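You operate a simulated robot arm through the tools that you are given. There is no shell and no other tool. Be economical: measure what you need, move in short steps, check, and stop when the job is done.

The job below is to be done with a simulated two-armed robot. You get a single attempt, and the scene is never put back.

## Task
Put one of the loose nuts from the top of the tray table on top of the yellow pad. Fetch the red label from the top of the tray table and set it on the blue card. Stack the CLASS 4 panel filter from the top of the check bench on top of the CLASS 3 panel filter. Stack the marker lamp that says "2" from the top of the check bench on top of the marker lamp marked "1". Take the 24 V work lamp from the top of the check bench and leave it on top of the red coil there. Put the 6 mm rubber block from the top of the check bench in the inside of the big red tray and the 8 mm rubber block on top of the round filter there. Stack the can that says "seal oil" from the top of the check bench on top of the can labelled "sealer". Close the lower cabinet drawer. Put the 3 mm shim of the far cab from the top of the dark bench on the work card and the 4 mm shim of the far cab on the tall bay of the dark bench. Take the brown packing block on the top of the long check table and put it away on the top of the packing block table. Open the side flap of the blue cart. Do these in any order. Set down upright: work lamp.

It is judged by the outcome, as a careful person would: the job done as asked, and still so three seconds after it is handed in. It fails if anything else is knocked over, pushed out of place, dropped, spilled or broken. A push-on lid holds only when it is set on centred and level and pressed home; a screw cap is set on level and turned clockwise until tight.

## Robot
Two 7-joint arms with fingered hands on one trunk, on a base that drives. Base frame: it is fixed to the floor where the robot stands at the start and does not move with it; the origin is under the middle of the robot, x ahead of it, y to its left, z up. Readings come in mm, rad, newtons and seconds.
The left shoulder is at the start at [104, 182, 1046], the right one opposite. With the tool pointing down near the work surface each hand reaches from about 480 to 880 mm from the robot's upright axis, wherever it stands, measured 20 degrees to its own side. Places, roughly: blue can, green grease can, red can [2000, -2500, 1000]; blue card [4250, -2250, 750]; brown packing block [-2000, -1750, 750]; inside of the big red tray [400, 0, 800]; loose nut (4x3x3 cm) [600, 200, 900]; lower cabinet drawer [-1500, -3400, 500]; marker lamp [1000, -2500, 1000]; panel filter [750, -2500, 1000]; red coil (16x16x4 cm) [1700, -2300, 900]; red label [750, 0, 750]; round filter (7x7x10 cm) [2000, -2300, 900]; rubber block [2000, -2500, 750]; shim of the far cab [-2000, -4000, 1000]; side flap of the blue cart [11800, -8700, 700]; tall bay of the dark bench [-1900, -4100, 200]; top of the packing block table [9200, -7800, 800]; work card [-2000, -4500, 1000]; work lamp [1250, -2500, 1000]; yellow pad (6x6x3 cm) [700, 0, 900]. Payload 3.8 kg a hand.
The tool frame of a hand sits at the grasp point between the pads (the TCP): z along the fingers, y along the line on which they close. The tips reach 30 mm beyond it. Largest opening 104 mm; the body of the gripper starts 35 mm behind the TCP. The gripper is a hand of 4 fingers: y runs from the thumb to the fingers, the wrist lies at [-17, -104, -178] in the tool frame, and closing takes about 1.5 s.
Orientation is that of the tool frame in the base frame, as a unit quaternion [w, x, y, z]. With the fingers straight down and the wrist toward the robot, the tool's x, y and z point along [0, 1, 0], [1, 0, 0] and [0, 0, -1] of the base frame.

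## Interface
- The arms move only by the tool step_arm. It takes "left_targets", "right_targets" or both (then of equal length, played together; a hand with none holds still); each is a list of rows, each a list of 2 entries, a list of its own where there are three numbers: the shift along the tool's x, y, z in mm, then the turn, a rotation vector about the tool's x, y, z in rad. In form: [[[dx, dy, dz], [wx, wy, wz]], ...]. A call has 1 to 20 rows; each row shifts and turns the commanded pose from where the row before left it, along the tool's axes as they then stand. "left_claw" and "right_claw" are, for a hand that has rows, the finger opening in mm, from 0 to 104, set as the call begins (left out, the last holds). A row lasts 0.2 s, in which the tool goes at most 50 mm and 0.15 rad; a call with a longer step from one row to the next is refused whole, and so is a gripper value outside its range. A pose out of reach is approached as far as the arm can. The call stops where the force on the tool passes 40 N (or 10 N more than at its start, if that is more) or the arm is blocked; 0.2 s more then pass. The fingers move at their own pace (about 72 mm/s each) and stop on an object; they squeeze with about 33 N. The grip force told is the motor's: it shows also when the fingers shut on nothing. Time passes only in rows, and 0.2 s behind the last, so rows that do not move let the fingers close. It gives the time, the measured TCP pose, the force on the tool (base axes), the opening and the grip force at its end, in the units of the frame above (readings bear some noise), with the torque about the TCP (base axes, N m) and any sound that the robot's microphone picked up.
- Cameras (640 x 400 px; columns grow to the right, rows downward): "scene" is now at [207.6, -8, 1224.5]; the picture's right is [-0.08, -1.00, 0.00], its down [-0.56, 0.04, -0.83] and it looks along [0.83, -0.07, -0.56] (base axes); focal length 214 px, centre (320, 200). "left" rides on the left gripper at [-66, -90, -126] in its tool frame; the picture's right is [-0.78, -0.30, 0.56], its down [0.57, -0.70, 0.42] and it looks along [0.27, 0.65, 0.71] (tool axes); focal length 275 px, centre (320, 200). "right" rides on the right gripper at [66, -90, -126] in its tool frame; the picture's right is [-0.78, 0.30, -0.56], its down [-0.57, -0.70, 0.42] and it looks along [-0.26, 0.65, 0.71] (tool axes); focal length 275 px, centre (320, 200). There is no depth. A picture from a camera that has moved, and an enlarged one, comes with that camera's place and axes in the base frame and with its lens.
- camera(camera): a new picture of that camera. It takes no simulated time.
- move_column(by): slides the trunk up (or, below 0, down) by that many mm; the arms and the scene camera ride with it, the base frame stays. It gives what a move gives, with no picture.
- base_move(legs): drives the robot by 1 to 6 legs, each [ahead, left, turn to the left] in mm, mm and rad, along the robot's own axes; the way and the turn of a leg run together, so that a leg with both is an arc; at most 1500 mm and 3.142 rad a leg. The arms and the cameras ride along, it lands a little off, and it stops where it bumps. It gives what a move gives.
- finger_targets(index, middle, ring, thumb_bend, thumb_turn, hand): sets how far each is bent, from 0 (flat) to 1 (curled in); at 0.3 the hand is open as for a grip, at 0.7 the pads meet at the TCP. One left out holds its place. A second passes; each finger stops where it meets its share of the squeeze, and holds until it gets a number again. A gripper value or a shape takes the hand back. It gives what a move gives, with no picture; readings hold the bend of each and the force on the fingers (four entries, about 0 where the hand has none), thumb and palm. thumb_turn goes from beside the hand (0) to across from the fingers (1), as for a grip.
- set_grasp(shape, hand): the hand has 4 fingers and takes this shape, open, in about a second: jaw (thumb against the fingers, like two jaws); tri (thumb and two fingers); tip (a fingertip pinch); poke (one finger out to press); point (the index stretched); flat (the hand flat); cup (the hand cupped); fist (a fist). The gripper value then closes the fingers along that shape, each until it touches; the sizes above hold for jaw. It gives what a move gives, with no picture.
- pan_tilt(pan, tilt): turns the head with the scene camera to pan (to the left, within 1.501 rad either way) and tilt (down, from -0.506 to 1.204), counted from straight ahead of the robot. It gives what a move gives.
- zoom(camera, box): a new picture of the part [left, top, right, bottom] of that camera's present view, enlarged. It takes no simulated time.
- finish_job(): hands the job in; it is judged then, once.

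Go step by step. Nothing tells you exact positions but the pictures and the camera data: compare them with the known pose of the tool, close in by small moves and look again before you grip or let go. The budget is 567 turns and 370 pictures, counting those below and the enlarged ones. Unless the task says otherwise, let go and move clear before handing in.

The tools are called after "Emit:" by a JSON object that holds its "api" and its "payload". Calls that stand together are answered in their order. step_arm: Moves the arms, as the interface text tells. Its arguments: {"type":"object","properties":{"left_targets":{"type":"array"},"left_claw":{"type":"number"},"right_targets":{"type":"array"},"right_claw":{"type":"number"}},"required":[]} The other tools are called the same way: move_column (by) slides the trunk up or down; set_grasp (shape, hand) gives the hand a shape; finger_targets (index, middle, ring, thumb_bend, thumb_turn, hand) moves the fingers one by one; base_move (legs) drives the base; pan_tilt (pan, tilt) turns the head that bears the scene camera; camera (camera) takes a picture; zoom (camera, box) takes an enlarged picture of a part of a camera's view; finish_job () hands the job in.

At the start:

```text
t: 0.0
left_eef_pos: [566.7, 242.0, 1126.0]
left_tcp_rot: [0.0, 0.707, 0.708, 0.0]
left_wrist_force: [-0.1, 0.6, 0.1]
left_moment: [0.0, 0.0, -0.03]
left_finger_gap: 103.5
left_grip_force: 0.1
left_shape: jaw
left_bend: [0.3, 0.3, 0.3, 0.3, 0.97]
left_finger forces: [0.0, 0.0, 0.0, 0.0, 0.1, 0.0]
right_eef_pos: [534.6, -258.7, 1133.2]
right_tcp_rot: [0.0, 0.707, 0.707, 0.0]
right_wrist_force: [0.0, -0.2, -0.3]
right_moment: [0.02, -0.01, 0.02]
right_finger_gap: 103.9
right_grip_force: 0.1
right_shape: jaw
right_bend: [0.3, 0.3, 0.3, 0.3, 0.97]
right_finger forces: [0.0, 0.0, 0.0, 0.0, 0.0, 0.0]
trunk travel left (down, up): [-200.0, 556.0]
robot x, y, heading: [0.7, -0.4, -0.002]
head pan, tilt: [-0.079, 0.595]
```

scene: 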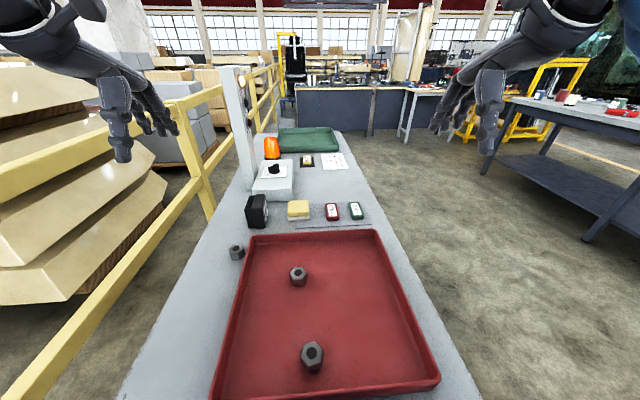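
right: 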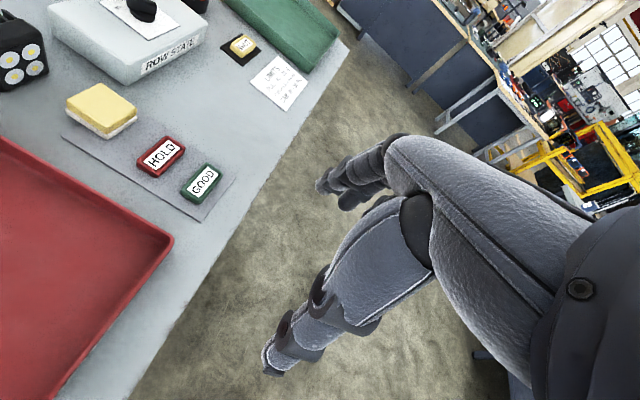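
left: 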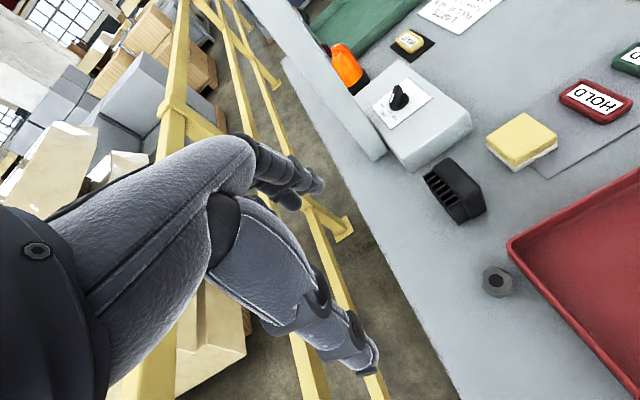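

I see the tray table ahead with the red tray, three nuts, the yellow pad and the HOLD/GOOD labels. First I'll look closer to measure it.

Emit:
{"api": "zoom", "payload": {"camera": "scene", "box": [200, 120, 400, 270]}}

Emit:
{"api": "zoom", "payload": {"camera": "left", "box": [400, 60, 640, 320]}}

```text
2.67 times, centred on (300, 195) of scene
camera zoom: at [207.6, -8.0, 1224.5], right [-0.08, -1.0, 0.0], down [-0.56, 0.04, -0.83], along [0.83, -0.07, -0.56], focal length 572 px, centre (373, 213)
```

zoom: 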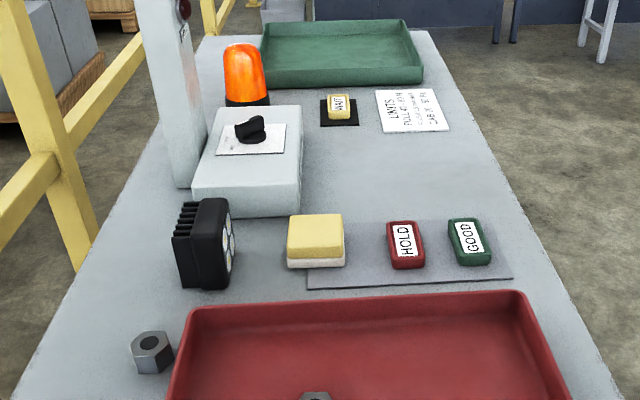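

```text
1.54 times, centred on (520, 190) of left
camera zoom: at [476.8, 175.7, 1251.4], right [-0.3, -0.78, -0.56], down [-0.7, 0.57, -0.42], along [0.65, 0.27, -0.71], focal length 424 px, centre (12, 215)
```

zoom: 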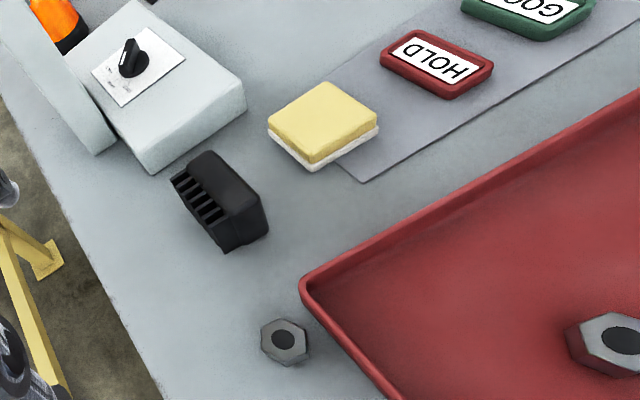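

The yellow pad's top is at about (701, 12, 861), so the tabletop is at about z 830. The loose nut is near (560, 154) and the HOLD label near (714, -86). I'll try the fingertip pinch on the left hand.

Emit:
{"api": "set_grasp", "payload": {"hand": "left", "shape": "tip"}}

Emit:
{"api": "camera", "payload": {"camera": "left"}}

Emit:
{"api": "camera", "payload": {"camera": "scene"}}

```text
t: 0.9
left_eef_pos: [567.4, 241.5, 1126.4]
left_tcp_rot: [0.001, 0.707, 0.707, 0.0]
left_wrist_force: [0.2, -0.2, 0.4]
left_moment: [-0.02, 0.03, -0.02]
left_finger_gap: 103.7
left_grip_force: 0.1
left_shape: tip
left_bend: [0.3, 0.98, 0.99, 0.3, 0.97]
left_finger forces: [0.0, 0.1, 0.1, 0.0, 0.0, 0.0]
right_eef_pos: [535.6, -260.4, 1134.4]
right_tcp_rot: [0.001, 0.707, 0.707, 0.001]
right_wrist_force: [0.1, -0.1, 0.9]
right_moment: [0.0, -0.02, 0.0]
right_finger_gap: 103.7
right_grip_force: 0.1
right_shape: jaw
right_bend: [0.3, 0.3, 0.3, 0.3, 0.97]
right_finger forces: [0.0, 0.0, 0.0, 0.1, 0.0, 0.1]
trunk travel left (down, up): [-200.0, 556.0]
robot x, y, heading: [1.4, -0.5, 0.004]
head pan, tilt: [-0.079, 0.595]
```

```text
364 pictures are left
camera left: at [476.8, 175.6, 1251.4], right [-0.3, -0.78, -0.56], down [-0.7, 0.57, -0.42], along [0.65, 0.27, -0.71], focal length 275 px, centre (320, 200)
```

left: 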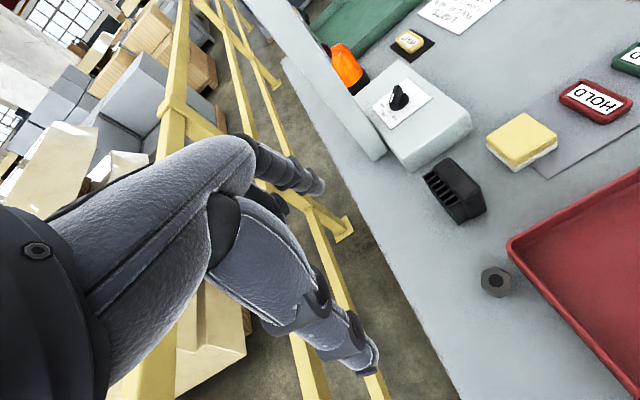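

```text
363 pictures are left
camera scene: at [207.6, -8.0, 1224.5], right [-0.08, -1.0, 0.0], down [-0.56, 0.04, -0.83], along [0.83, -0.07, -0.56], focal length 214 px, centre (320, 200)
```

scene: 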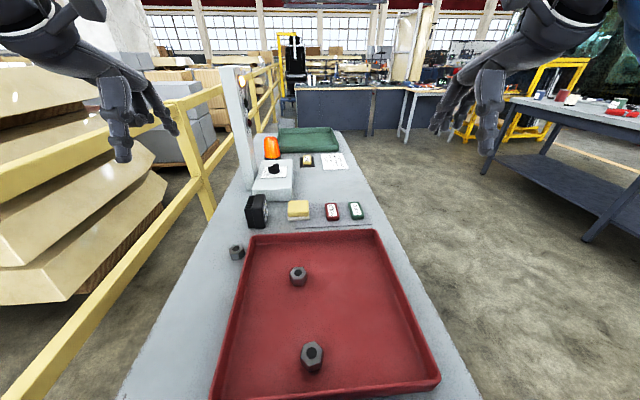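

The loose nut lies close to the tray rim, so I'll use just the middle finger and thumb, with index and ring curled. I'll hover above the nut and look again.

Emit:
{"api": "finger_targets", "payload": {"hand": "left", "index": 1, "middle": 0.3, "ring": 1}}

Emit:
{"api": "step_arm", "payload": {"left_targets": [[[-22, -2, 38], [0, 0, 0]], [[-22, -2, 38], [0, 0, 0]], [[-22, -2, 38], [0, 0, 0]], [[-22, -1, 40], [0, 0, 0]], [[0, 0, 0], [0, 0, 0]]]}}

Emit:
{"api": "camera", "payload": {"camera": "left"}}

Emit:
{"api": "camera", "payload": {"camera": "scene"}}

```text
t: 1.9
left_eef_pos: [566.6, 241.8, 1125.6]
left_tcp_rot: [0.001, 0.707, 0.707, -0.001]
left_wrist_force: [-0.3, -0.7, 0.4]
left_moment: [-0.04, 0.0, 0.0]
left_finger_gap: 64.8
left_grip_force: 0.2
left_shape: fingers
left_bend: [1.0, 0.3, 1.0, 0.3, 0.97]
left_finger forces: [0.1, 0.1, 0.0, 0.1, 0.0, 0.0]
right_eef_pos: [533.3, -260.8, 1133.9]
right_tcp_rot: [0.0, 0.707, 0.707, 0.001]
right_wrist_force: [-0.2, 0.4, 0.3]
right_moment: [0.0, 0.03, -0.01]
right_finger_gap: 103.7
right_grip_force: 0.1
right_shape: jaw
right_bend: [0.3, 0.3, 0.3, 0.3, 0.97]
right_finger forces: [0.0, 0.1, 0.0, 0.0, 0.1, 0.1]
trunk travel left (down, up): [-200.0, 556.0]
robot x, y, heading: [-3.7, 0.2, 0.001]
head pan, tilt: [-0.079, 0.595]
```

```text
t: 3.1
left_eef_pos: [559.6, 152.6, 973.3]
left_tcp_rot: [0.0, 0.707, 0.707, 0.0]
left_wrist_force: [-0.1, -0.5, 0.0]
left_moment: [0.03, 0.0, 0.0]
left_finger_gap: 64.8
left_grip_force: 0.1
left_shape: fingers
left_bend: [1.0, 0.3, 1.0, 0.3, 0.97]
left_finger forces: [0.1, 0.0, 0.0, 0.0, 0.0, 0.0]
right_eef_pos: [533.5, -261.1, 1134.3]
right_tcp_rot: [0.0, 0.707, 0.707, 0.0]
right_wrist_force: [-0.1, 0.1, -0.1]
right_moment: [-0.03, 0.01, 0.01]
right_finger_gap: 103.5
right_grip_force: 0.1
right_shape: jaw
right_bend: [0.3, 0.3, 0.3, 0.3, 0.97]
right_finger forces: [0.0, 0.1, 0.1, 0.0, 0.0, 0.0]
trunk travel left (down, up): [-200.0, 556.0]
robot x, y, heading: [0.4, -1.4, -0.001]
head pan, tilt: [-0.079, 0.595]
```

```text
362 pictures are left
camera left: at [469.9, 86.9, 1098.9], right [-0.3, -0.78, -0.56], down [-0.7, 0.57, -0.43], along [0.65, 0.26, -0.71], focal length 275 px, centre (320, 200)
```

left: 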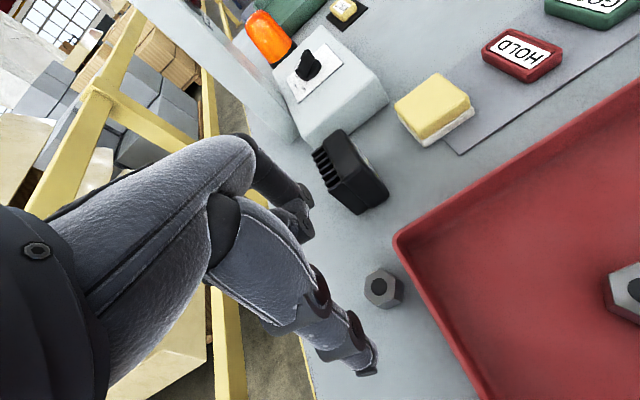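

```text
361 pictures are left
camera scene: at [207.4, -7.9, 1224.6], right [-0.08, -1.0, 0.0], down [-0.56, 0.04, -0.83], along [0.83, -0.07, -0.56], focal length 214 px, centre (320, 200)
```

scene: 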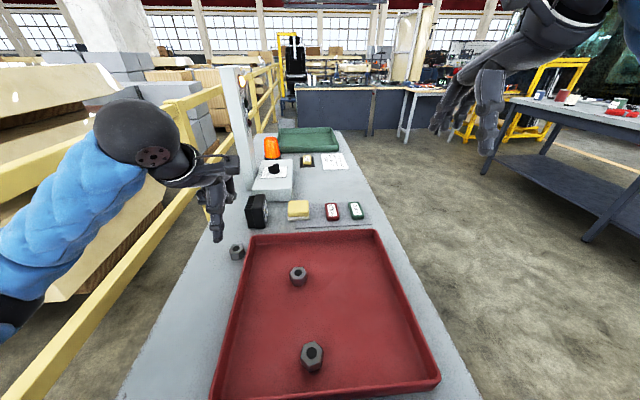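

The nut is directly under the TCP at about (560, 154). I'll descend to z about 866 and check.

Emit:
{"api": "step_arm", "payload": {"left_targets": [[[1, 0, 36], [0, 0, 0]], [[0, 0, 36], [0, 0, 0]], [[0, 0, 35], [0, 0, 0]], [[0, 0, 0], [0, 0, 0]]]}}

Emit:
{"api": "camera", "payload": {"camera": "left"}}

Emit:
{"api": "zoom", "payload": {"camera": "scene", "box": [180, 180, 300, 280]}}

```text
t: 4.1
left_eef_pos: [560.1, 154.7, 868.1]
left_tcp_rot: [0.005, 0.707, 0.707, 0.002]
left_wrist_force: [-1.8, 0.2, 16.3]
left_moment: [0.21, -0.95, 0.05]
left_finger_gap: 64.7
left_grip_force: 7.4
left_shape: fingers
left_bend: [1.0, 0.3, 1.0, 0.3, 0.97]
left_finger forces: [0.1, 15.3, 0.1, 0.1, 0.2, 0.0]
right_eef_pos: [534.1, -262.1, 1135.2]
right_tcp_rot: [0.001, 0.707, 0.707, 0.0]
right_wrist_force: [-0.4, -0.3, -0.4]
right_moment: [-0.02, -0.02, -0.03]
right_finger_gap: 103.6
right_grip_force: 0.1
right_shape: jaw
right_bend: [0.3, 0.3, 0.3, 0.3, 0.97]
right_finger forces: [0.0, 0.0, 0.0, 0.1, 0.0, 0.0]
trunk travel left (down, up): [-200.0, 556.0]
robot x, y, heading: [1.4, -1.5, -0.004]
head pan, tilt: [-0.079, 0.595]
```

```text
360 pictures are left
camera left: at [469.4, 88.5, 993.0], right [-0.29, -0.78, -0.56], down [-0.7, 0.57, -0.43], along [0.65, 0.26, -0.71], focal length 275 px, centre (320, 200)
```

left: 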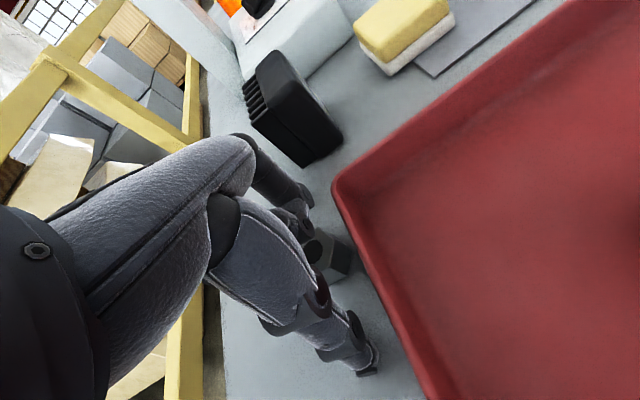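

```text
4.00 times, centred on (240, 230) of scene
camera zoom: at [205.9, -8.3, 1225.1], right [-0.08, -1.0, 0.0], down [-0.56, 0.04, -0.83], along [0.83, -0.07, -0.56], focal length 858 px, centre (640, 80)
```

zoom: 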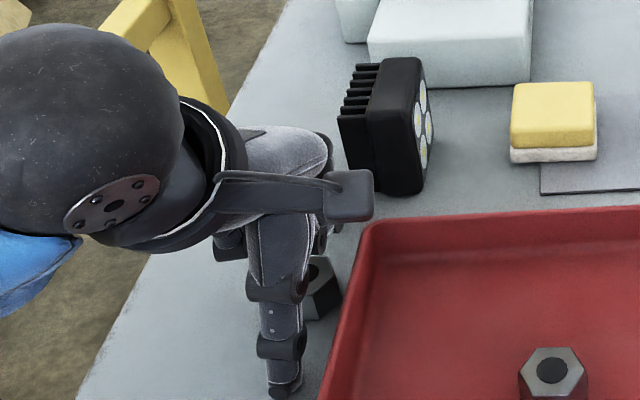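

The finger lightly touches the table here. I'll lift 6 mm and zoom to check the lateral centring on the nut.

Emit:
{"api": "step_arm", "payload": {"left_targets": [[[0, 0, -6], [0, 0, 0]], [[0, 0, 0], [0, 0, 0]]]}}

Emit:
{"api": "zoom", "payload": {"camera": "left", "box": [240, 170, 440, 400]}}

```text
t: 4.7
left_eef_pos: [560.4, 153.5, 869.8]
left_tcp_rot: [-0.001, 0.707, 0.707, 0.0]
left_wrist_force: [1.0, -0.5, 1.1]
left_moment: [0.01, -0.12, -0.01]
left_finger_gap: 64.5
left_grip_force: 0.6
left_shape: fingers
left_bend: [1.0, 0.3, 1.0, 0.3, 0.97]
left_finger forces: [0.0, 1.4, 0.0, 0.1, 0.0, 0.0]
right_eef_pos: [535.0, -259.8, 1133.1]
right_tcp_rot: [0.0, 0.707, 0.707, 0.0]
right_wrist_force: [-0.2, 0.5, -0.7]
right_moment: [0.02, -0.01, 0.01]
right_finger_gap: 103.8
right_grip_force: 0.1
right_shape: jaw
right_bend: [0.3, 0.3, 0.3, 0.3, 0.97]
right_finger forces: [0.1, 0.0, 0.0, 0.0, 0.0, 0.0]
trunk travel left (down, up): [-200.0, 556.0]
robot x, y, heading: [-1.7, -0.6, -0.002]
head pan, tilt: [-0.079, 0.595]
```

```text
1.74 times, centred on (340, 285) of left
camera zoom: at [471.2, 88.9, 995.8], right [-0.3, -0.78, -0.56], down [-0.7, 0.57, -0.42], along [0.65, 0.27, -0.72], focal length 479 px, centre (285, 52)
```

zoom: 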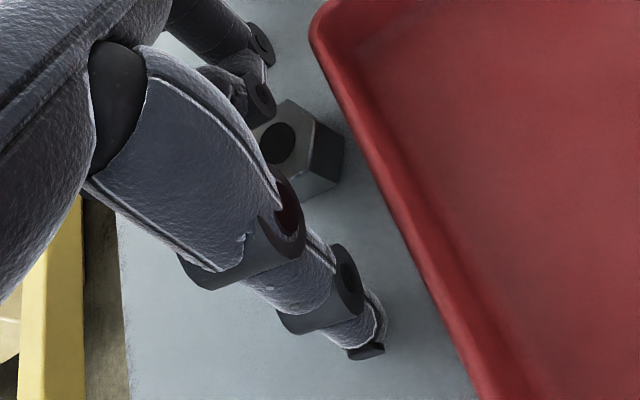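

The nut looks 5–8 mm to the right of the thumb line. I'll shift 5 mm right and pinch.

Emit:
{"api": "step_arm", "payload": {"left_targets": [[[-5, -1, 0], [0, 0, 0]], [[0, 0, 0], [0, 0, 0]]]}}

Emit:
{"api": "finger_targets", "payload": {"hand": "left", "middle": 0.75, "thumb_bend": 0.75}}

Emit:
{"api": "zoom", "payload": {"camera": "left", "box": [240, 170, 440, 400]}}

```text
t: 5.3
left_eef_pos: [558.4, 149.3, 870.6]
left_tcp_rot: [-0.001, 0.707, 0.707, 0.0]
left_wrist_force: [-0.5, -0.2, 0.2]
left_moment: [0.02, -0.01, -0.02]
left_finger_gap: 64.9
left_grip_force: 0.0
left_shape: fingers
left_bend: [1.0, 0.3, 1.0, 0.3, 0.97]
left_finger forces: [0.0, 0.1, 0.1, 0.0, 0.0, 0.0]
right_eef_pos: [536.3, -259.5, 1133.4]
right_tcp_rot: [0.0, 0.707, 0.707, 0.0]
right_wrist_force: [-0.3, 0.7, -0.9]
right_moment: [-0.01, 0.0, -0.01]
right_finger_gap: 103.5
right_grip_force: 0.0
right_shape: jaw
right_bend: [0.3, 0.3, 0.3, 0.3, 0.97]
right_finger forces: [0.0, 0.1, 0.0, 0.1, 0.0, 0.0]
trunk travel left (down, up): [-200.0, 556.0]
robot x, y, heading: [0.7, -3.4, 0.002]
head pan, tilt: [-0.079, 0.595]
```

```text
t: 6.3
left_eef_pos: [559.6, 149.5, 872.7]
left_tcp_rot: [0.0, 0.708, 0.707, 0.001]
left_wrist_force: [-1.2, 1.8, 12.1]
left_moment: [-0.03, 0.33, -0.04]
left_finger_gap: 47.4
left_grip_force: 21.0
left_shape: fingers
left_bend: [1.0, 0.6, 1.0, 0.67, 0.94]
left_finger forces: [0.1, 14.5, 0.1, 0.0, 27.7, 0.0]
right_eef_pos: [534.4, -260.0, 1133.6]
right_tcp_rot: [-0.001, 0.707, 0.707, -0.001]
right_wrist_force: [0.2, 0.3, 0.0]
right_moment: [0.01, -0.02, 0.0]
right_finger_gap: 103.7
right_grip_force: 0.1
right_shape: jaw
right_bend: [0.3, 0.3, 0.3, 0.3, 0.97]
right_finger forces: [0.0, 0.1, 0.1, 0.0, 0.0, 0.0]
trunk travel left (down, up): [-200.0, 556.0]
robot x, y, heading: [-0.6, -2.1, -0.003]
head pan, tilt: [-0.079, 0.595]
```

```text
1.74 times, centred on (340, 285) of left
camera zoom: at [468.3, 84.1, 997.4], right [-0.3, -0.78, -0.56], down [-0.7, 0.57, -0.43], along [0.65, 0.26, -0.71], focal length 479 px, centre (285, 52)
```

zoom: 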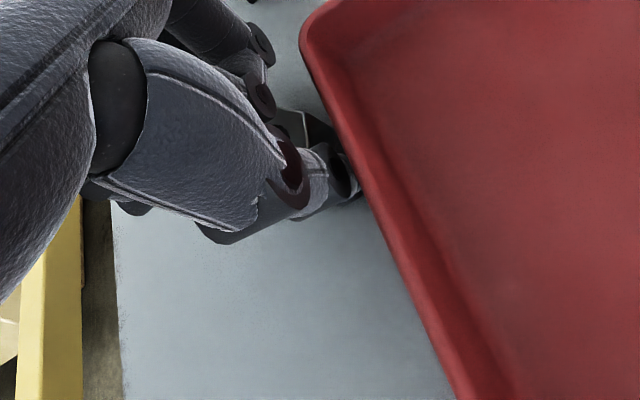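

The thumb and middle finger have contact on the nut with 15–28 N. I'll lift and check.

Emit:
{"api": "step_arm", "payload": {"left_targets": [[[0, 0, -15], [0, 0, 0]], [[0, 0, -30], [0, 0, 0]], [[0, 0, -40], [0, 0, 0]], [[0, 0, 0], [0, 0, 0]]]}}

Emit:
{"api": "camera", "payload": {"camera": "left"}}

Emit:
{"api": "zoom", "payload": {"camera": "scene", "box": [180, 160, 340, 290]}}

```text
t: 7.3
left_eef_pos: [560.5, 147.2, 955.9]
left_tcp_rot: [0.0, 0.707, 0.708, 0.0]
left_wrist_force: [-0.8, -0.3, -0.4]
left_moment: [0.0, -0.02, 0.0]
left_finger_gap: 47.2
left_grip_force: 13.6
left_shape: fingers
left_bend: [1.0, 0.6, 1.0, 0.67, 0.93]
left_finger forces: [0.0, 13.6, 0.1, 0.1, 13.6, 0.0]
right_eef_pos: [535.1, -260.3, 1133.4]
right_tcp_rot: [0.0, 0.707, 0.707, 0.001]
right_wrist_force: [-0.5, -0.4, 0.1]
right_moment: [0.02, 0.04, 0.0]
right_finger_gap: 104.0
right_grip_force: 0.1
right_shape: jaw
right_bend: [0.3, 0.3, 0.3, 0.3, 0.97]
right_finger forces: [0.0, 0.1, 0.0, 0.1, 0.1, 0.0]
trunk travel left (down, up): [-200.0, 556.0]
robot x, y, heading: [-0.7, -1.1, 0.002]
head pan, tilt: [-0.079, 0.595]
```

```text
356 pictures are left
camera left: at [471.0, 81.4, 1081.6], right [-0.3, -0.78, -0.56], down [-0.7, 0.57, -0.42], along [0.65, 0.27, -0.71], focal length 275 px, centre (320, 200)
```

left: 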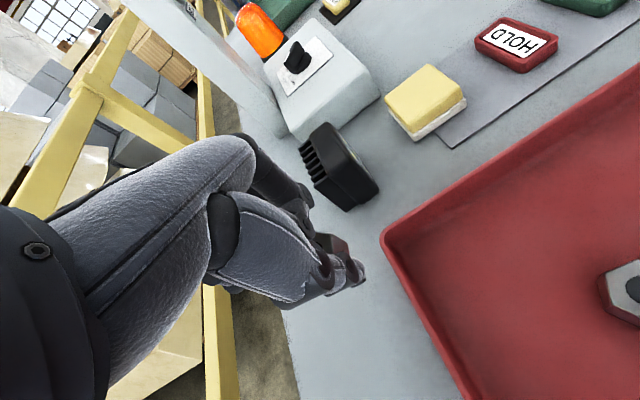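

```text
3.08 times, centred on (260, 225) of scene
camera zoom: at [208.1, -8.0, 1224.3], right [-0.08, -1.0, 0.0], down [-0.56, 0.04, -0.83], along [0.83, -0.07, -0.56], focal length 660 px, centre (505, 123)
```

zoom: 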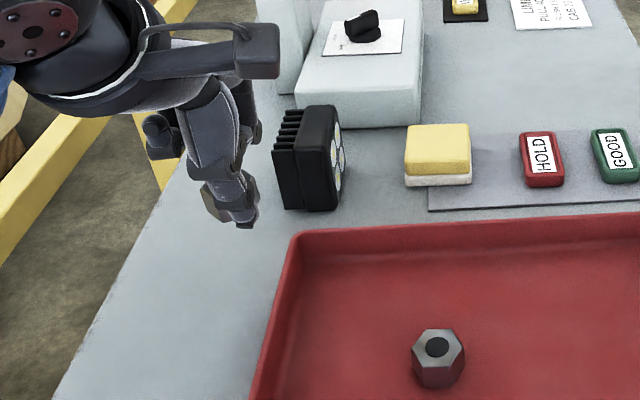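

Emit:
{"api": "zoom", "payload": {"camera": "left", "box": [240, 180, 400, 320]}}

Emit:
{"api": "zoom", "payload": {"camera": "scene", "box": [215, 190, 265, 225]}}

```text
2.86 times, centred on (320, 250) of left
camera zoom: at [471.0, 81.4, 1081.6], right [-0.3, -0.78, -0.56], down [-0.7, 0.57, -0.42], along [0.65, 0.27, -0.71], focal length 786 px, centre (320, 57)
```

zoom: 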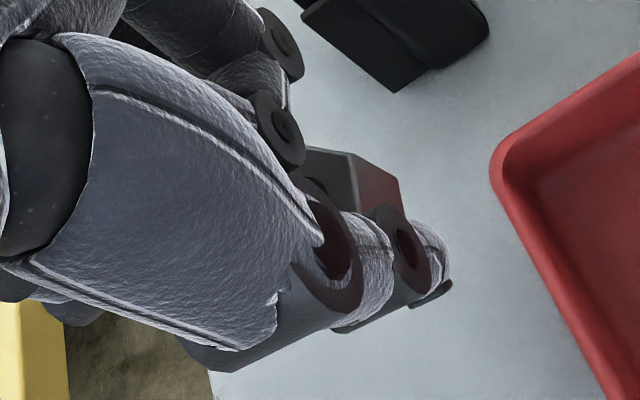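

```text
11.43 times, centred on (240, 208) of scene
camera zoom: at [208.1, -8.0, 1224.3], right [-0.08, -1.0, 0.0], down [-0.56, 0.04, -0.83], along [0.83, -0.07, -0.56], focal length 2451 px, centre (1234, 114)
```

zoom: 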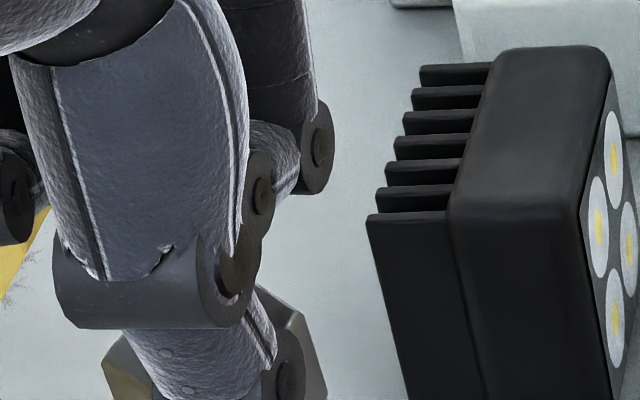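

The nut is held upright. I'll move it over the yellow pad.

Emit:
{"api": "step_arm", "payload": {"left_targets": [[[-33, 35, -5], [0, 0, 0]], [[-33, 35, -5], [0, 0, 0]], [[-33, 35, 0], [0, 0, 0]], [[-34, 37, 0], [0, 0, 0]], [[0, 0, 0], [0, 0, 0]]]}}

Emit:
{"api": "camera", "payload": {"camera": "left"}}

Emit:
{"api": "zoom", "payload": {"camera": "scene", "box": [240, 140, 360, 240]}}

Emit:
{"api": "camera", "payload": {"camera": "right"}}

```text
refused: row 4 steps farther than a row can; nothing moved
```

```text
352 pictures are left
camera left: at [471.0, 81.4, 1081.6], right [-0.3, -0.78, -0.56], down [-0.7, 0.57, -0.42], along [0.65, 0.27, -0.71], focal length 275 px, centre (320, 200)
```

left: 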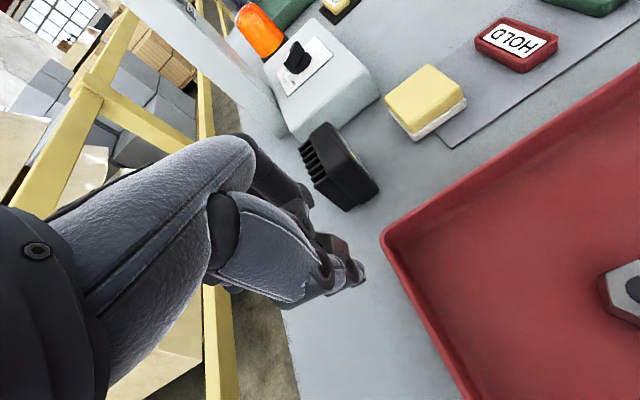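

```text
4.00 times, centred on (300, 190) of scene
camera zoom: at [208.1, -8.0, 1224.3], right [-0.08, -1.0, 0.0], down [-0.56, 0.04, -0.83], along [0.83, -0.07, -0.56], focal length 858 px, centre (400, 240)
```

zoom: 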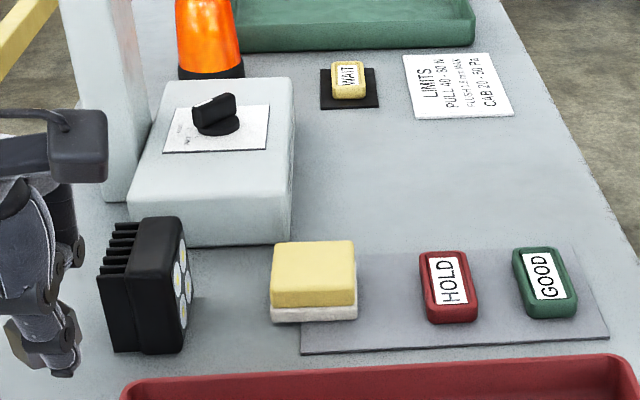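

```text
350 pictures are left
camera right: at [445.1, -194.7, 1258.6], right [0.3, -0.78, 0.56], down [-0.7, -0.57, -0.42], along [0.65, -0.26, -0.71], focal length 275 px, centre (320, 200)
```

right: 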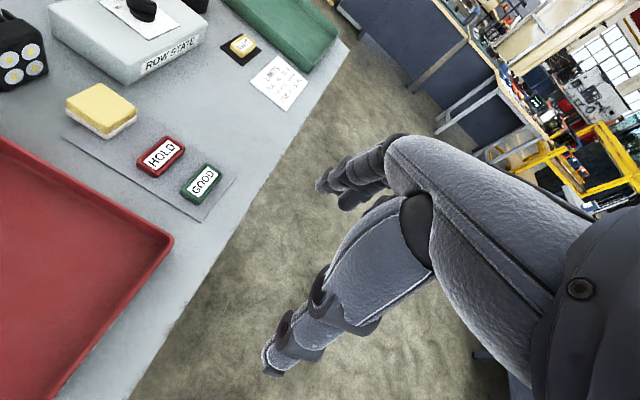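

One row was too long. I'll repeat the move with shorter steps.

Emit:
{"api": "step_arm", "payload": {"left_targets": [[[-27, 28, -3], [0, 0, 0]], [[-27, 28, -3], [0, 0, 0]], [[-27, 28, 0], [0, 0, 0]], [[-27, 28, 0], [0, 0, 0]], [[-26, 30, 0], [0, 0, 0]], [[0, 0, 0], [0, 0, 0]]]}}

Emit:
{"api": "camera", "payload": {"camera": "left"}}

Emit:
{"api": "zoom", "payload": {"camera": "scene", "box": [240, 140, 360, 240]}}

Emit:
{"api": "zoom", "payload": {"camera": "right", "box": [0, 0, 260, 240]}}

```text
t: 8.7
left_eef_pos: [703.0, 13.4, 962.3]
left_tcp_rot: [0.001, 0.707, 0.707, 0.0]
left_wrist_force: [-0.2, 0.1, -0.9]
left_moment: [0.0, 0.01, -0.01]
left_finger_gap: 47.2
left_grip_force: 13.4
left_shape: fingers
left_bend: [1.0, 0.6, 1.0, 0.67, 0.93]
left_finger forces: [0.0, 13.4, 0.0, 0.0, 13.4, 0.0]
right_eef_pos: [534.7, -260.1, 1133.3]
right_tcp_rot: [-0.001, 0.707, 0.707, 0.0]
right_wrist_force: [-0.3, 0.4, -0.2]
right_moment: [0.0, 0.01, -0.01]
right_finger_gap: 104.0
right_grip_force: 0.1
right_shape: jaw
right_bend: [0.3, 0.3, 0.3, 0.3, 0.97]
right_finger forces: [0.1, 0.1, 0.0, 0.1, 0.0, 0.0]
trunk travel left (down, up): [-200.0, 556.0]
robot x, y, heading: [3.2, -2.4, 0.001]
head pan, tilt: [-0.079, 0.595]
```

```text
349 pictures are left
camera left: at [613.3, -51.8, 1086.6], right [-0.3, -0.78, -0.56], down [-0.7, 0.57, -0.42], along [0.65, 0.27, -0.71], focal length 275 px, centre (320, 200)
```

left: 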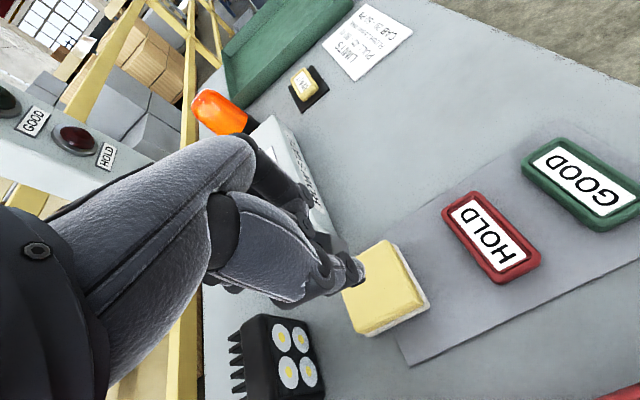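

```text
4.00 times, centred on (300, 190) of scene
camera zoom: at [207.7, -7.8, 1224.5], right [-0.08, -1.0, 0.0], down [-0.56, 0.04, -0.83], along [0.83, -0.07, -0.56], focal length 858 px, centre (400, 240)
```

zoom: 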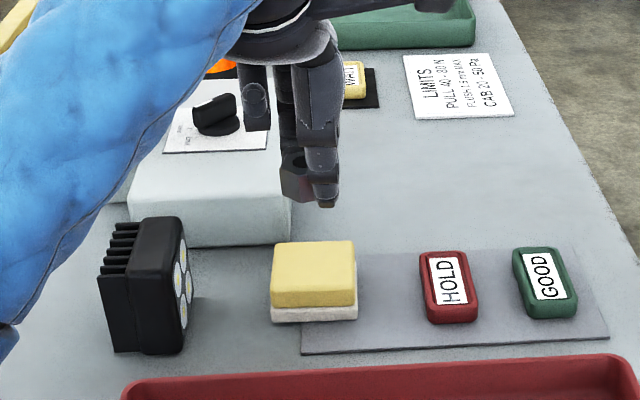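

```text
1.67 times, centred on (130, 120) of right
camera zoom: at [444.7, -194.5, 1258.9], right [0.3, -0.78, 0.56], down [-0.7, -0.57, -0.42], along [0.65, -0.26, -0.71], focal length 459 px, centre (637, 333)
```

zoom: 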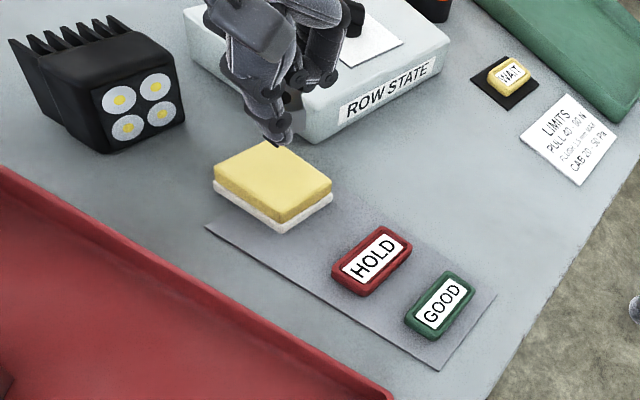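

The nut is over the pad, whose centre is at about (700, 12). I'll lower in small steps and watch the force.

Emit:
{"api": "step_arm", "payload": {"left_targets": [[[-1, -2, 27], [0, 0, 0]], [[0, 0, 27], [0, 0, 0]], [[0, 0, 3], [0, 0, 0]], [[0, 0, 0], [0, 0, 0]]]}}

Emit:
{"api": "zoom", "payload": {"camera": "right", "box": [60, 60, 160, 150]}}

```text
t: 9.7
left_eef_pos: [699.5, 15.1, 905.1]
left_tcp_rot: [0.001, 0.707, 0.707, 0.0]
left_wrist_force: [0.5, 0.6, 3.9]
left_moment: [0.01, 0.08, -0.02]
left_finger_gap: 47.1
left_grip_force: 16.5
left_shape: fingers
left_bend: [1.0, 0.6, 1.0, 0.67, 0.93]
left_finger forces: [0.0, 14.2, 0.0, 0.0, 18.8, 0.0]
right_eef_pos: [535.0, -259.9, 1133.9]
right_tcp_rot: [0.001, 0.707, 0.707, 0.0]
right_wrist_force: [-0.5, -0.7, 0.8]
right_moment: [-0.01, 0.0, 0.02]
right_finger_gap: 103.7
right_grip_force: 0.1
right_shape: jaw
right_bend: [0.3, 0.3, 0.3, 0.3, 0.97]
right_finger forces: [0.0, 0.1, 0.0, 0.0, 0.0, 0.0]
trunk travel left (down, up): [-200.0, 556.0]
robot x, y, heading: [2.8, -0.1, 0.002]
head pan, tilt: [-0.079, 0.595]
```

```text
4.44 times, centred on (110, 105) of right
camera zoom: at [444.2, -194.7, 1259.1], right [0.3, -0.78, 0.56], down [-0.7, -0.57, -0.42], along [0.65, -0.26, -0.71], focal length 1224 px, centre (1253, 622)
```

zoom: 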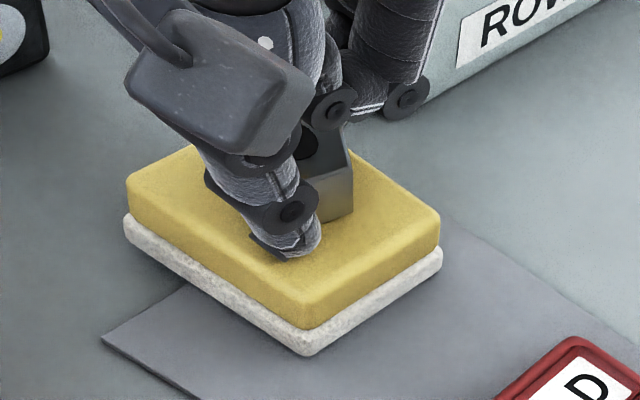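

The nut is in contact with the pad. I'll release and rise.

Emit:
{"api": "finger_targets", "payload": {"hand": "left", "middle": 0.4, "thumb_bend": 0.4}}

Emit:
{"api": "step_arm", "payload": {"left_targets": [[[0, 0, -10], [0, 0, 0]], [[0, 0, -30], [0, 0, 0]], [[0, 0, -45], [0, 0, 0]], [[0, 0, -45], [0, 0, 0]], [[40, -20, -20], [0, 0, 0]], [[45, -10, 0], [0, 0, 0]], [[45, -10, 0], [0, 0, 0]], [[45, -10, 0], [0, 0, 0]], [[45, -10, 0], [0, 0, 0]]]}}

Emit:
{"api": "zoom", "payload": {"camera": "scene", "box": [240, 140, 360, 240]}}

Emit:
{"api": "zoom", "payload": {"camera": "right", "box": [40, 40, 240, 240]}}

```text
t: 10.7
left_eef_pos: [698.7, 14.8, 903.9]
left_tcp_rot: [0.0, 0.707, 0.707, 0.0]
left_wrist_force: [0.4, -0.7, -0.7]
left_moment: [0.01, 0.0, 0.03]
left_finger_gap: 59.4
left_grip_force: 0.1
left_shape: fingers
left_bend: [1.0, 0.4, 1.0, 0.4, 0.97]
left_finger forces: [0.0, 0.0, 0.1, 0.1, 0.1, 0.0]
right_eef_pos: [534.8, -260.1, 1133.4]
right_tcp_rot: [0.001, 0.707, 0.707, 0.001]
right_wrist_force: [0.6, -0.1, 0.3]
right_moment: [0.03, -0.02, -0.01]
right_finger_gap: 103.8
right_grip_force: 0.0
right_shape: jaw
right_bend: [0.3, 0.3, 0.3, 0.3, 0.97]
right_finger forces: [0.0, 0.0, 0.0, 0.0, 0.0, 0.0]
trunk travel left (down, up): [-200.0, 556.0]
robot x, y, heading: [0.3, 0.3, -0.001]
head pan, tilt: [-0.079, 0.595]
```

```text
t: 12.7
left_eef_pos: [639.0, 235.0, 1055.6]
left_tcp_rot: [-0.001, 0.708, 0.706, 0.001]
left_wrist_force: [1.0, 0.0, 0.0]
left_moment: [0.01, -0.01, -0.04]
left_finger_gap: 59.6
left_grip_force: 0.1
left_shape: fingers
left_bend: [1.0, 0.4, 1.0, 0.4, 0.97]
left_finger forces: [0.0, 0.0, 0.0, 0.0, 0.0, 0.1]
right_eef_pos: [534.7, -260.2, 1133.0]
right_tcp_rot: [-0.001, 0.707, 0.707, 0.001]
right_wrist_force: [0.0, -0.1, 0.0]
right_moment: [0.01, 0.01, 0.03]
right_finger_gap: 103.7
right_grip_force: 0.1
right_shape: jaw
right_bend: [0.3, 0.3, 0.3, 0.3, 0.97]
right_finger forces: [0.0, 0.0, 0.0, 0.0, 0.0, 0.0]
trunk travel left (down, up): [-200.0, 556.0]
robot x, y, heading: [3.2, 1.6, -0.002]
head pan, tilt: [-0.079, 0.595]
```

```text
4.00 times, centred on (300, 190) of scene
camera zoom: at [207.3, -7.5, 1224.6], right [-0.08, -1.0, 0.0], down [-0.56, 0.04, -0.83], along [0.83, -0.07, -0.56], focal length 858 px, centre (400, 240)
```

zoom: 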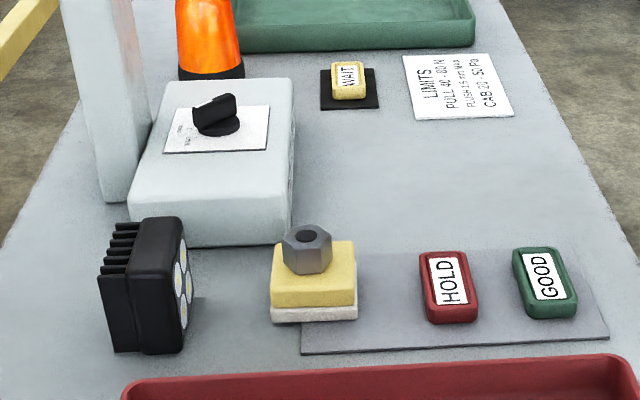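

```text
2.00 times, centred on (140, 140) of right
camera zoom: at [444.2, -194.2, 1259.1], right [0.3, -0.78, 0.56], down [-0.7, -0.57, -0.42], along [0.65, -0.27, -0.71], focal length 551 px, centre (680, 320)
```

zoom: 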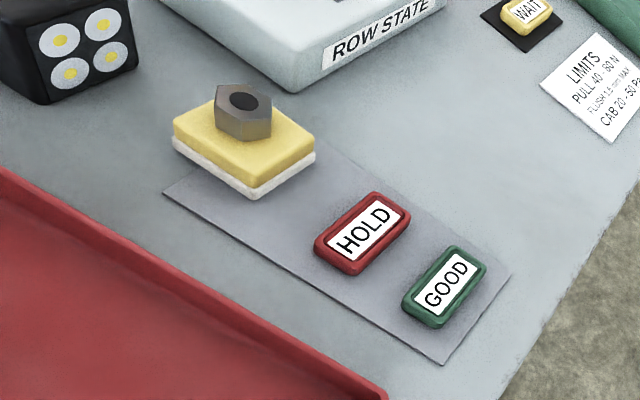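

The nut sits on the pad. Next I'll bring the right hand over the red HOLD label at about (699, -81).

Emit:
{"api": "step_arm", "payload": {"right_targets": [[[26, 24, 22], [0, 0, 0]], [[26, 24, 22], [0, 0, 0]], [[26, 24, 22], [0, 0, 0]], [[26, 24, 22], [0, 0, 0]], [[26, 24, 22], [0, 0, 0]], [[25, 22, 28], [0, 0, 0]], [[24, 22, 30], [0, 0, 0]], [[0, 0, 0], [0, 0, 0]]]}}

Emit:
{"api": "camera", "payload": {"camera": "right"}}

Emit:
{"api": "zoom", "payload": {"camera": "scene", "box": [260, 140, 420, 260]}}

```text
t: 14.5
left_eef_pos: [638.5, 234.7, 1056.2]
left_tcp_rot: [0.0, 0.707, 0.708, -0.001]
left_wrist_force: [0.0, -0.2, -0.1]
left_moment: [0.01, -0.01, 0.01]
left_finger_gap: 59.7
left_grip_force: 0.0
left_shape: fingers
left_bend: [1.0, 0.4, 1.0, 0.4, 0.97]
left_finger forces: [0.1, 0.0, 0.0, 0.1, 0.1, 0.1]
right_eef_pos: [698.8, -82.9, 963.5]
right_tcp_rot: [0.0, 0.707, 0.707, -0.001]
right_wrist_force: [-0.3, -0.4, 0.5]
right_moment: [0.01, -0.03, -0.01]
right_finger_gap: 103.6
right_grip_force: 0.0
right_shape: jaw
right_bend: [0.3, 0.3, 0.3, 0.3, 0.97]
right_finger forces: [0.1, 0.0, 0.0, 0.0, 0.0, 0.0]
trunk travel left (down, up): [-200.0, 556.0]
robot x, y, heading: [-3.0, -2.7, -0.001]
head pan, tilt: [-0.079, 0.595]
```

```text
343 pictures are left
camera right: at [607.8, -17.3, 1089.6], right [0.3, -0.78, 0.56], down [-0.7, -0.57, -0.42], along [0.65, -0.26, -0.71], focal length 275 px, centre (320, 200)
```

right: 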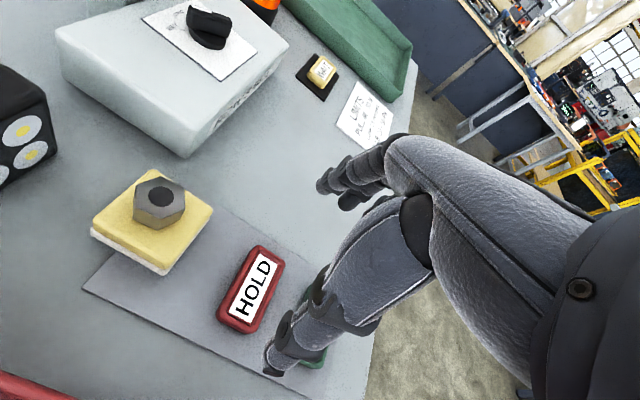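

```text
3.33 times, centred on (340, 200) of scene
camera zoom: at [207.4, -8.1, 1224.6], right [-0.08, -1.0, 0.0], down [-0.56, 0.04, -0.83], along [0.83, -0.07, -0.56], focal length 715 px, centre (253, 200)
```

zoom: 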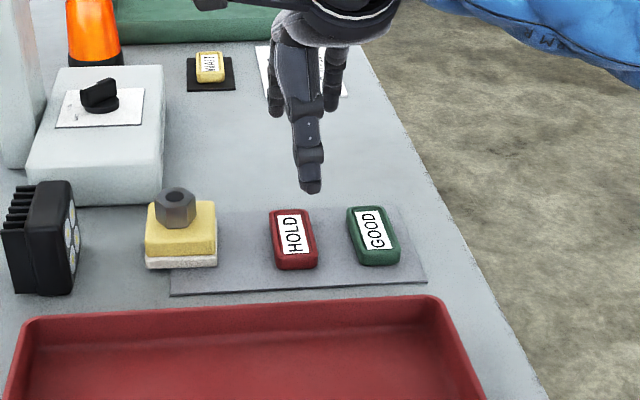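

The label is 71 mm long, centred at (697, -79) and yawed about 0.15 rad. I'll align with it and descend.

Emit:
{"api": "step_arm", "payload": {"right_targets": [[[4, -2, 0], [0, 0, -0.14]], [[0, 0, 40], [0, 0, 0]], [[0, 0, 40], [0, 0, 0]], [[0, 0, 8], [0, 0, 0]], [[0, 0, 0], [0, 0, 0]]]}}

Emit:
{"api": "camera", "payload": {"camera": "right"}}

Emit:
{"api": "zoom", "payload": {"camera": "scene", "box": [280, 160, 400, 250]}}

```text
t: 15.7
left_eef_pos: [639.0, 234.9, 1054.7]
left_tcp_rot: [-0.001, 0.707, 0.707, -0.001]
left_wrist_force: [0.4, 1.1, -1.1]
left_moment: [0.02, 0.01, 0.0]
left_finger_gap: 59.5
left_grip_force: 0.1
left_shape: fingers
left_bend: [1.0, 0.4, 1.0, 0.4, 0.97]
left_finger forces: [0.0, 0.0, 0.1, 0.1, 0.1, 0.0]
right_eef_pos: [697.5, -78.9, 876.8]
right_tcp_rot: [0.0, 0.656, 0.755, 0.001]
right_wrist_force: [0.7, 0.1, -0.2]
right_moment: [-0.02, 0.03, 0.04]
right_finger_gap: 103.9
right_grip_force: 0.0
right_shape: jaw
right_bend: [0.3, 0.3, 0.3, 0.3, 0.97]
right_finger forces: [0.0, 0.0, 0.0, 0.0, 0.1, 0.1]
trunk travel left (down, up): [-200.0, 556.0]
robot x, y, heading: [3.4, -1.6, 0.001]
head pan, tilt: [-0.079, 0.595]
```

```text
341 pictures are left
camera right: at [599.3, -26.5, 1002.7], right [0.4, -0.73, 0.56], down [-0.61, -0.67, -0.42], along [0.68, -0.17, -0.71], focal length 275 px, centre (320, 200)
```

right: 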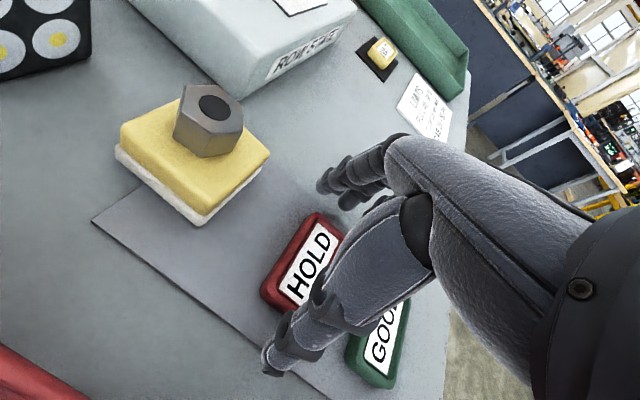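

```text
4.44 times, centred on (340, 205) of scene
camera zoom: at [207.7, -7.9, 1224.5], right [-0.08, -1.0, 0.0], down [-0.56, 0.04, -0.83], along [0.83, -0.07, -0.56], focal length 953 px, centre (231, 178)
```

zoom: 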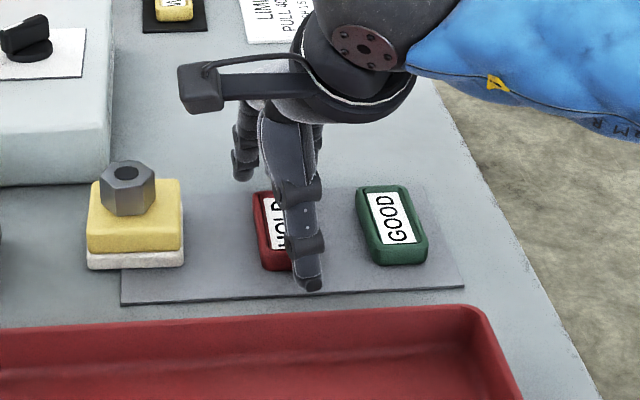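

Aligned. I'll descend the last 8 mm and close.

Emit:
{"api": "step_arm", "payload": {"right_targets": [[[2, 0, 4], [0, 0, 0]], [[0, 0, 3], [0, 0, 0]], [[0, 0, 0], [0, 0, 0]]]}}

Emit:
{"api": "step_arm", "payload": {"right_targets": [[[0, 0, 0], [0, 0, 0]], [[0, 0, 0], [0, 0, 0]], [[0, 0, 0], [0, 0, 0]], [[0, 0, 0], [0, 0, 0]], [[0, 0, 0], [0, 0, 0]], [[0, 0, 0], [0, 0, 0]], [[0, 0, 0], [0, 0, 0]]], "right_claw": 45}}

Emit:
{"api": "camera", "payload": {"camera": "right"}}

```text
t: 16.5
left_eef_pos: [639.5, 233.6, 1055.1]
left_tcp_rot: [0.0, 0.707, 0.707, 0.0]
left_wrist_force: [0.0, 0.8, -0.7]
left_moment: [-0.04, -0.01, 0.02]
left_finger_gap: 59.1
left_grip_force: 0.1
left_shape: fingers
left_bend: [1.0, 0.4, 1.0, 0.4, 0.97]
left_finger forces: [0.0, 0.0, 0.0, 0.0, 0.0, 0.0]
right_eef_pos: [697.8, -76.4, 870.6]
right_tcp_rot: [0.0, 0.656, 0.755, 0.0]
right_wrist_force: [-1.0, -0.4, 2.1]
right_moment: [-0.06, -0.16, -0.07]
right_finger_gap: 103.9
right_grip_force: 0.1
right_shape: jaw
right_bend: [0.3, 0.3, 0.3, 0.3, 0.97]
right_finger forces: [0.0, 1.6, 0.0, 0.0, 0.4, 0.1]
trunk travel left (down, up): [-200.0, 556.0]
robot x, y, heading: [1.1, 0.6, 0.003]
head pan, tilt: [-0.079, 0.595]
```

```text
t: 18.1
left_eef_pos: [637.6, 234.6, 1055.6]
left_tcp_rot: [0.001, 0.707, 0.707, 0.001]
left_wrist_force: [-0.1, 0.3, 0.5]
left_moment: [0.0, -0.01, -0.01]
left_finger_gap: 59.5
left_grip_force: 0.1
left_shape: fingers
left_bend: [1.0, 0.4, 1.0, 0.4, 0.97]
left_finger forces: [0.1, 0.0, 0.0, 0.0, 0.0, 0.0]
right_eef_pos: [696.8, -75.2, 874.3]
right_tcp_rot: [0.001, 0.657, 0.754, 0.003]
right_wrist_force: [-0.5, 0.5, 24.8]
right_moment: [-0.01, 0.87, 0.01]
right_finger_gap: 54.4
right_grip_force: 32.9
right_shape: jaw
right_bend: [0.75, 0.36, 0.35, 0.68, 0.99]
right_finger forces: [10.5, 18.2, 4.6, 0.1, 52.1, 0.0]
trunk travel left (down, up): [-200.0, 556.0]
robot x, y, heading: [-0.4, 1.1, 0.002]
head pan, tilt: [-0.079, 0.595]
```

```text
339 pictures are left
camera right: at [596.5, -23.0, 999.0], right [0.4, -0.73, 0.56], down [-0.61, -0.66, -0.43], along [0.68, -0.17, -0.71], focal length 275 px, centre (320, 200)
```

right: 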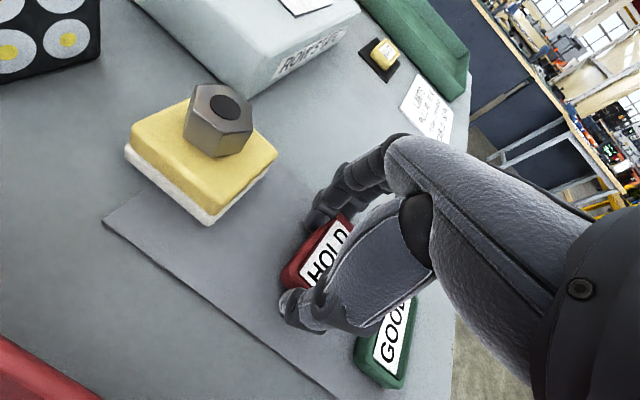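

Emit:
{"api": "zoom", "payload": {"camera": "right", "box": [240, 180, 440, 400]}}

Emit:
{"api": "zoom", "payload": {"camera": "scene", "box": [300, 160, 380, 230]}}

```text
1.82 times, centred on (340, 290) of right
camera zoom: at [596.5, -23.0, 999.0], right [0.4, -0.73, 0.56], down [-0.61, -0.66, -0.43], along [0.68, -0.17, -0.71], focal length 500 px, centre (284, 36)
```

zoom: 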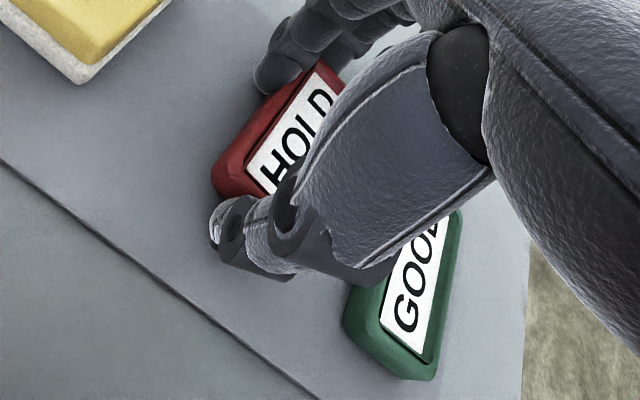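

```text
5.71 times, centred on (340, 195) of scene
camera zoom: at [205.1, -7.6, 1225.0], right [-0.08, -1.0, 0.0], down [-0.56, 0.04, -0.83], along [0.83, -0.07, -0.56], focal length 1226 px, centre (206, 229)
```

zoom: 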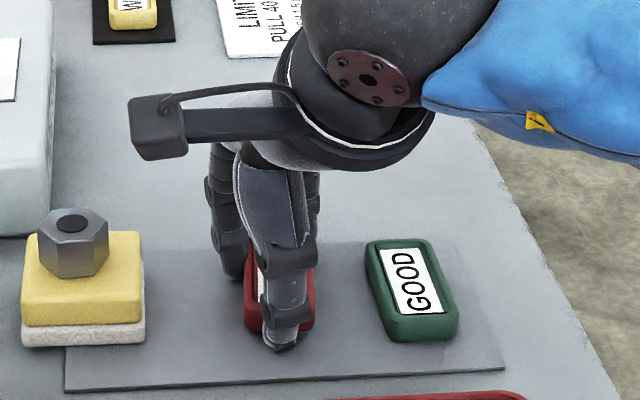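

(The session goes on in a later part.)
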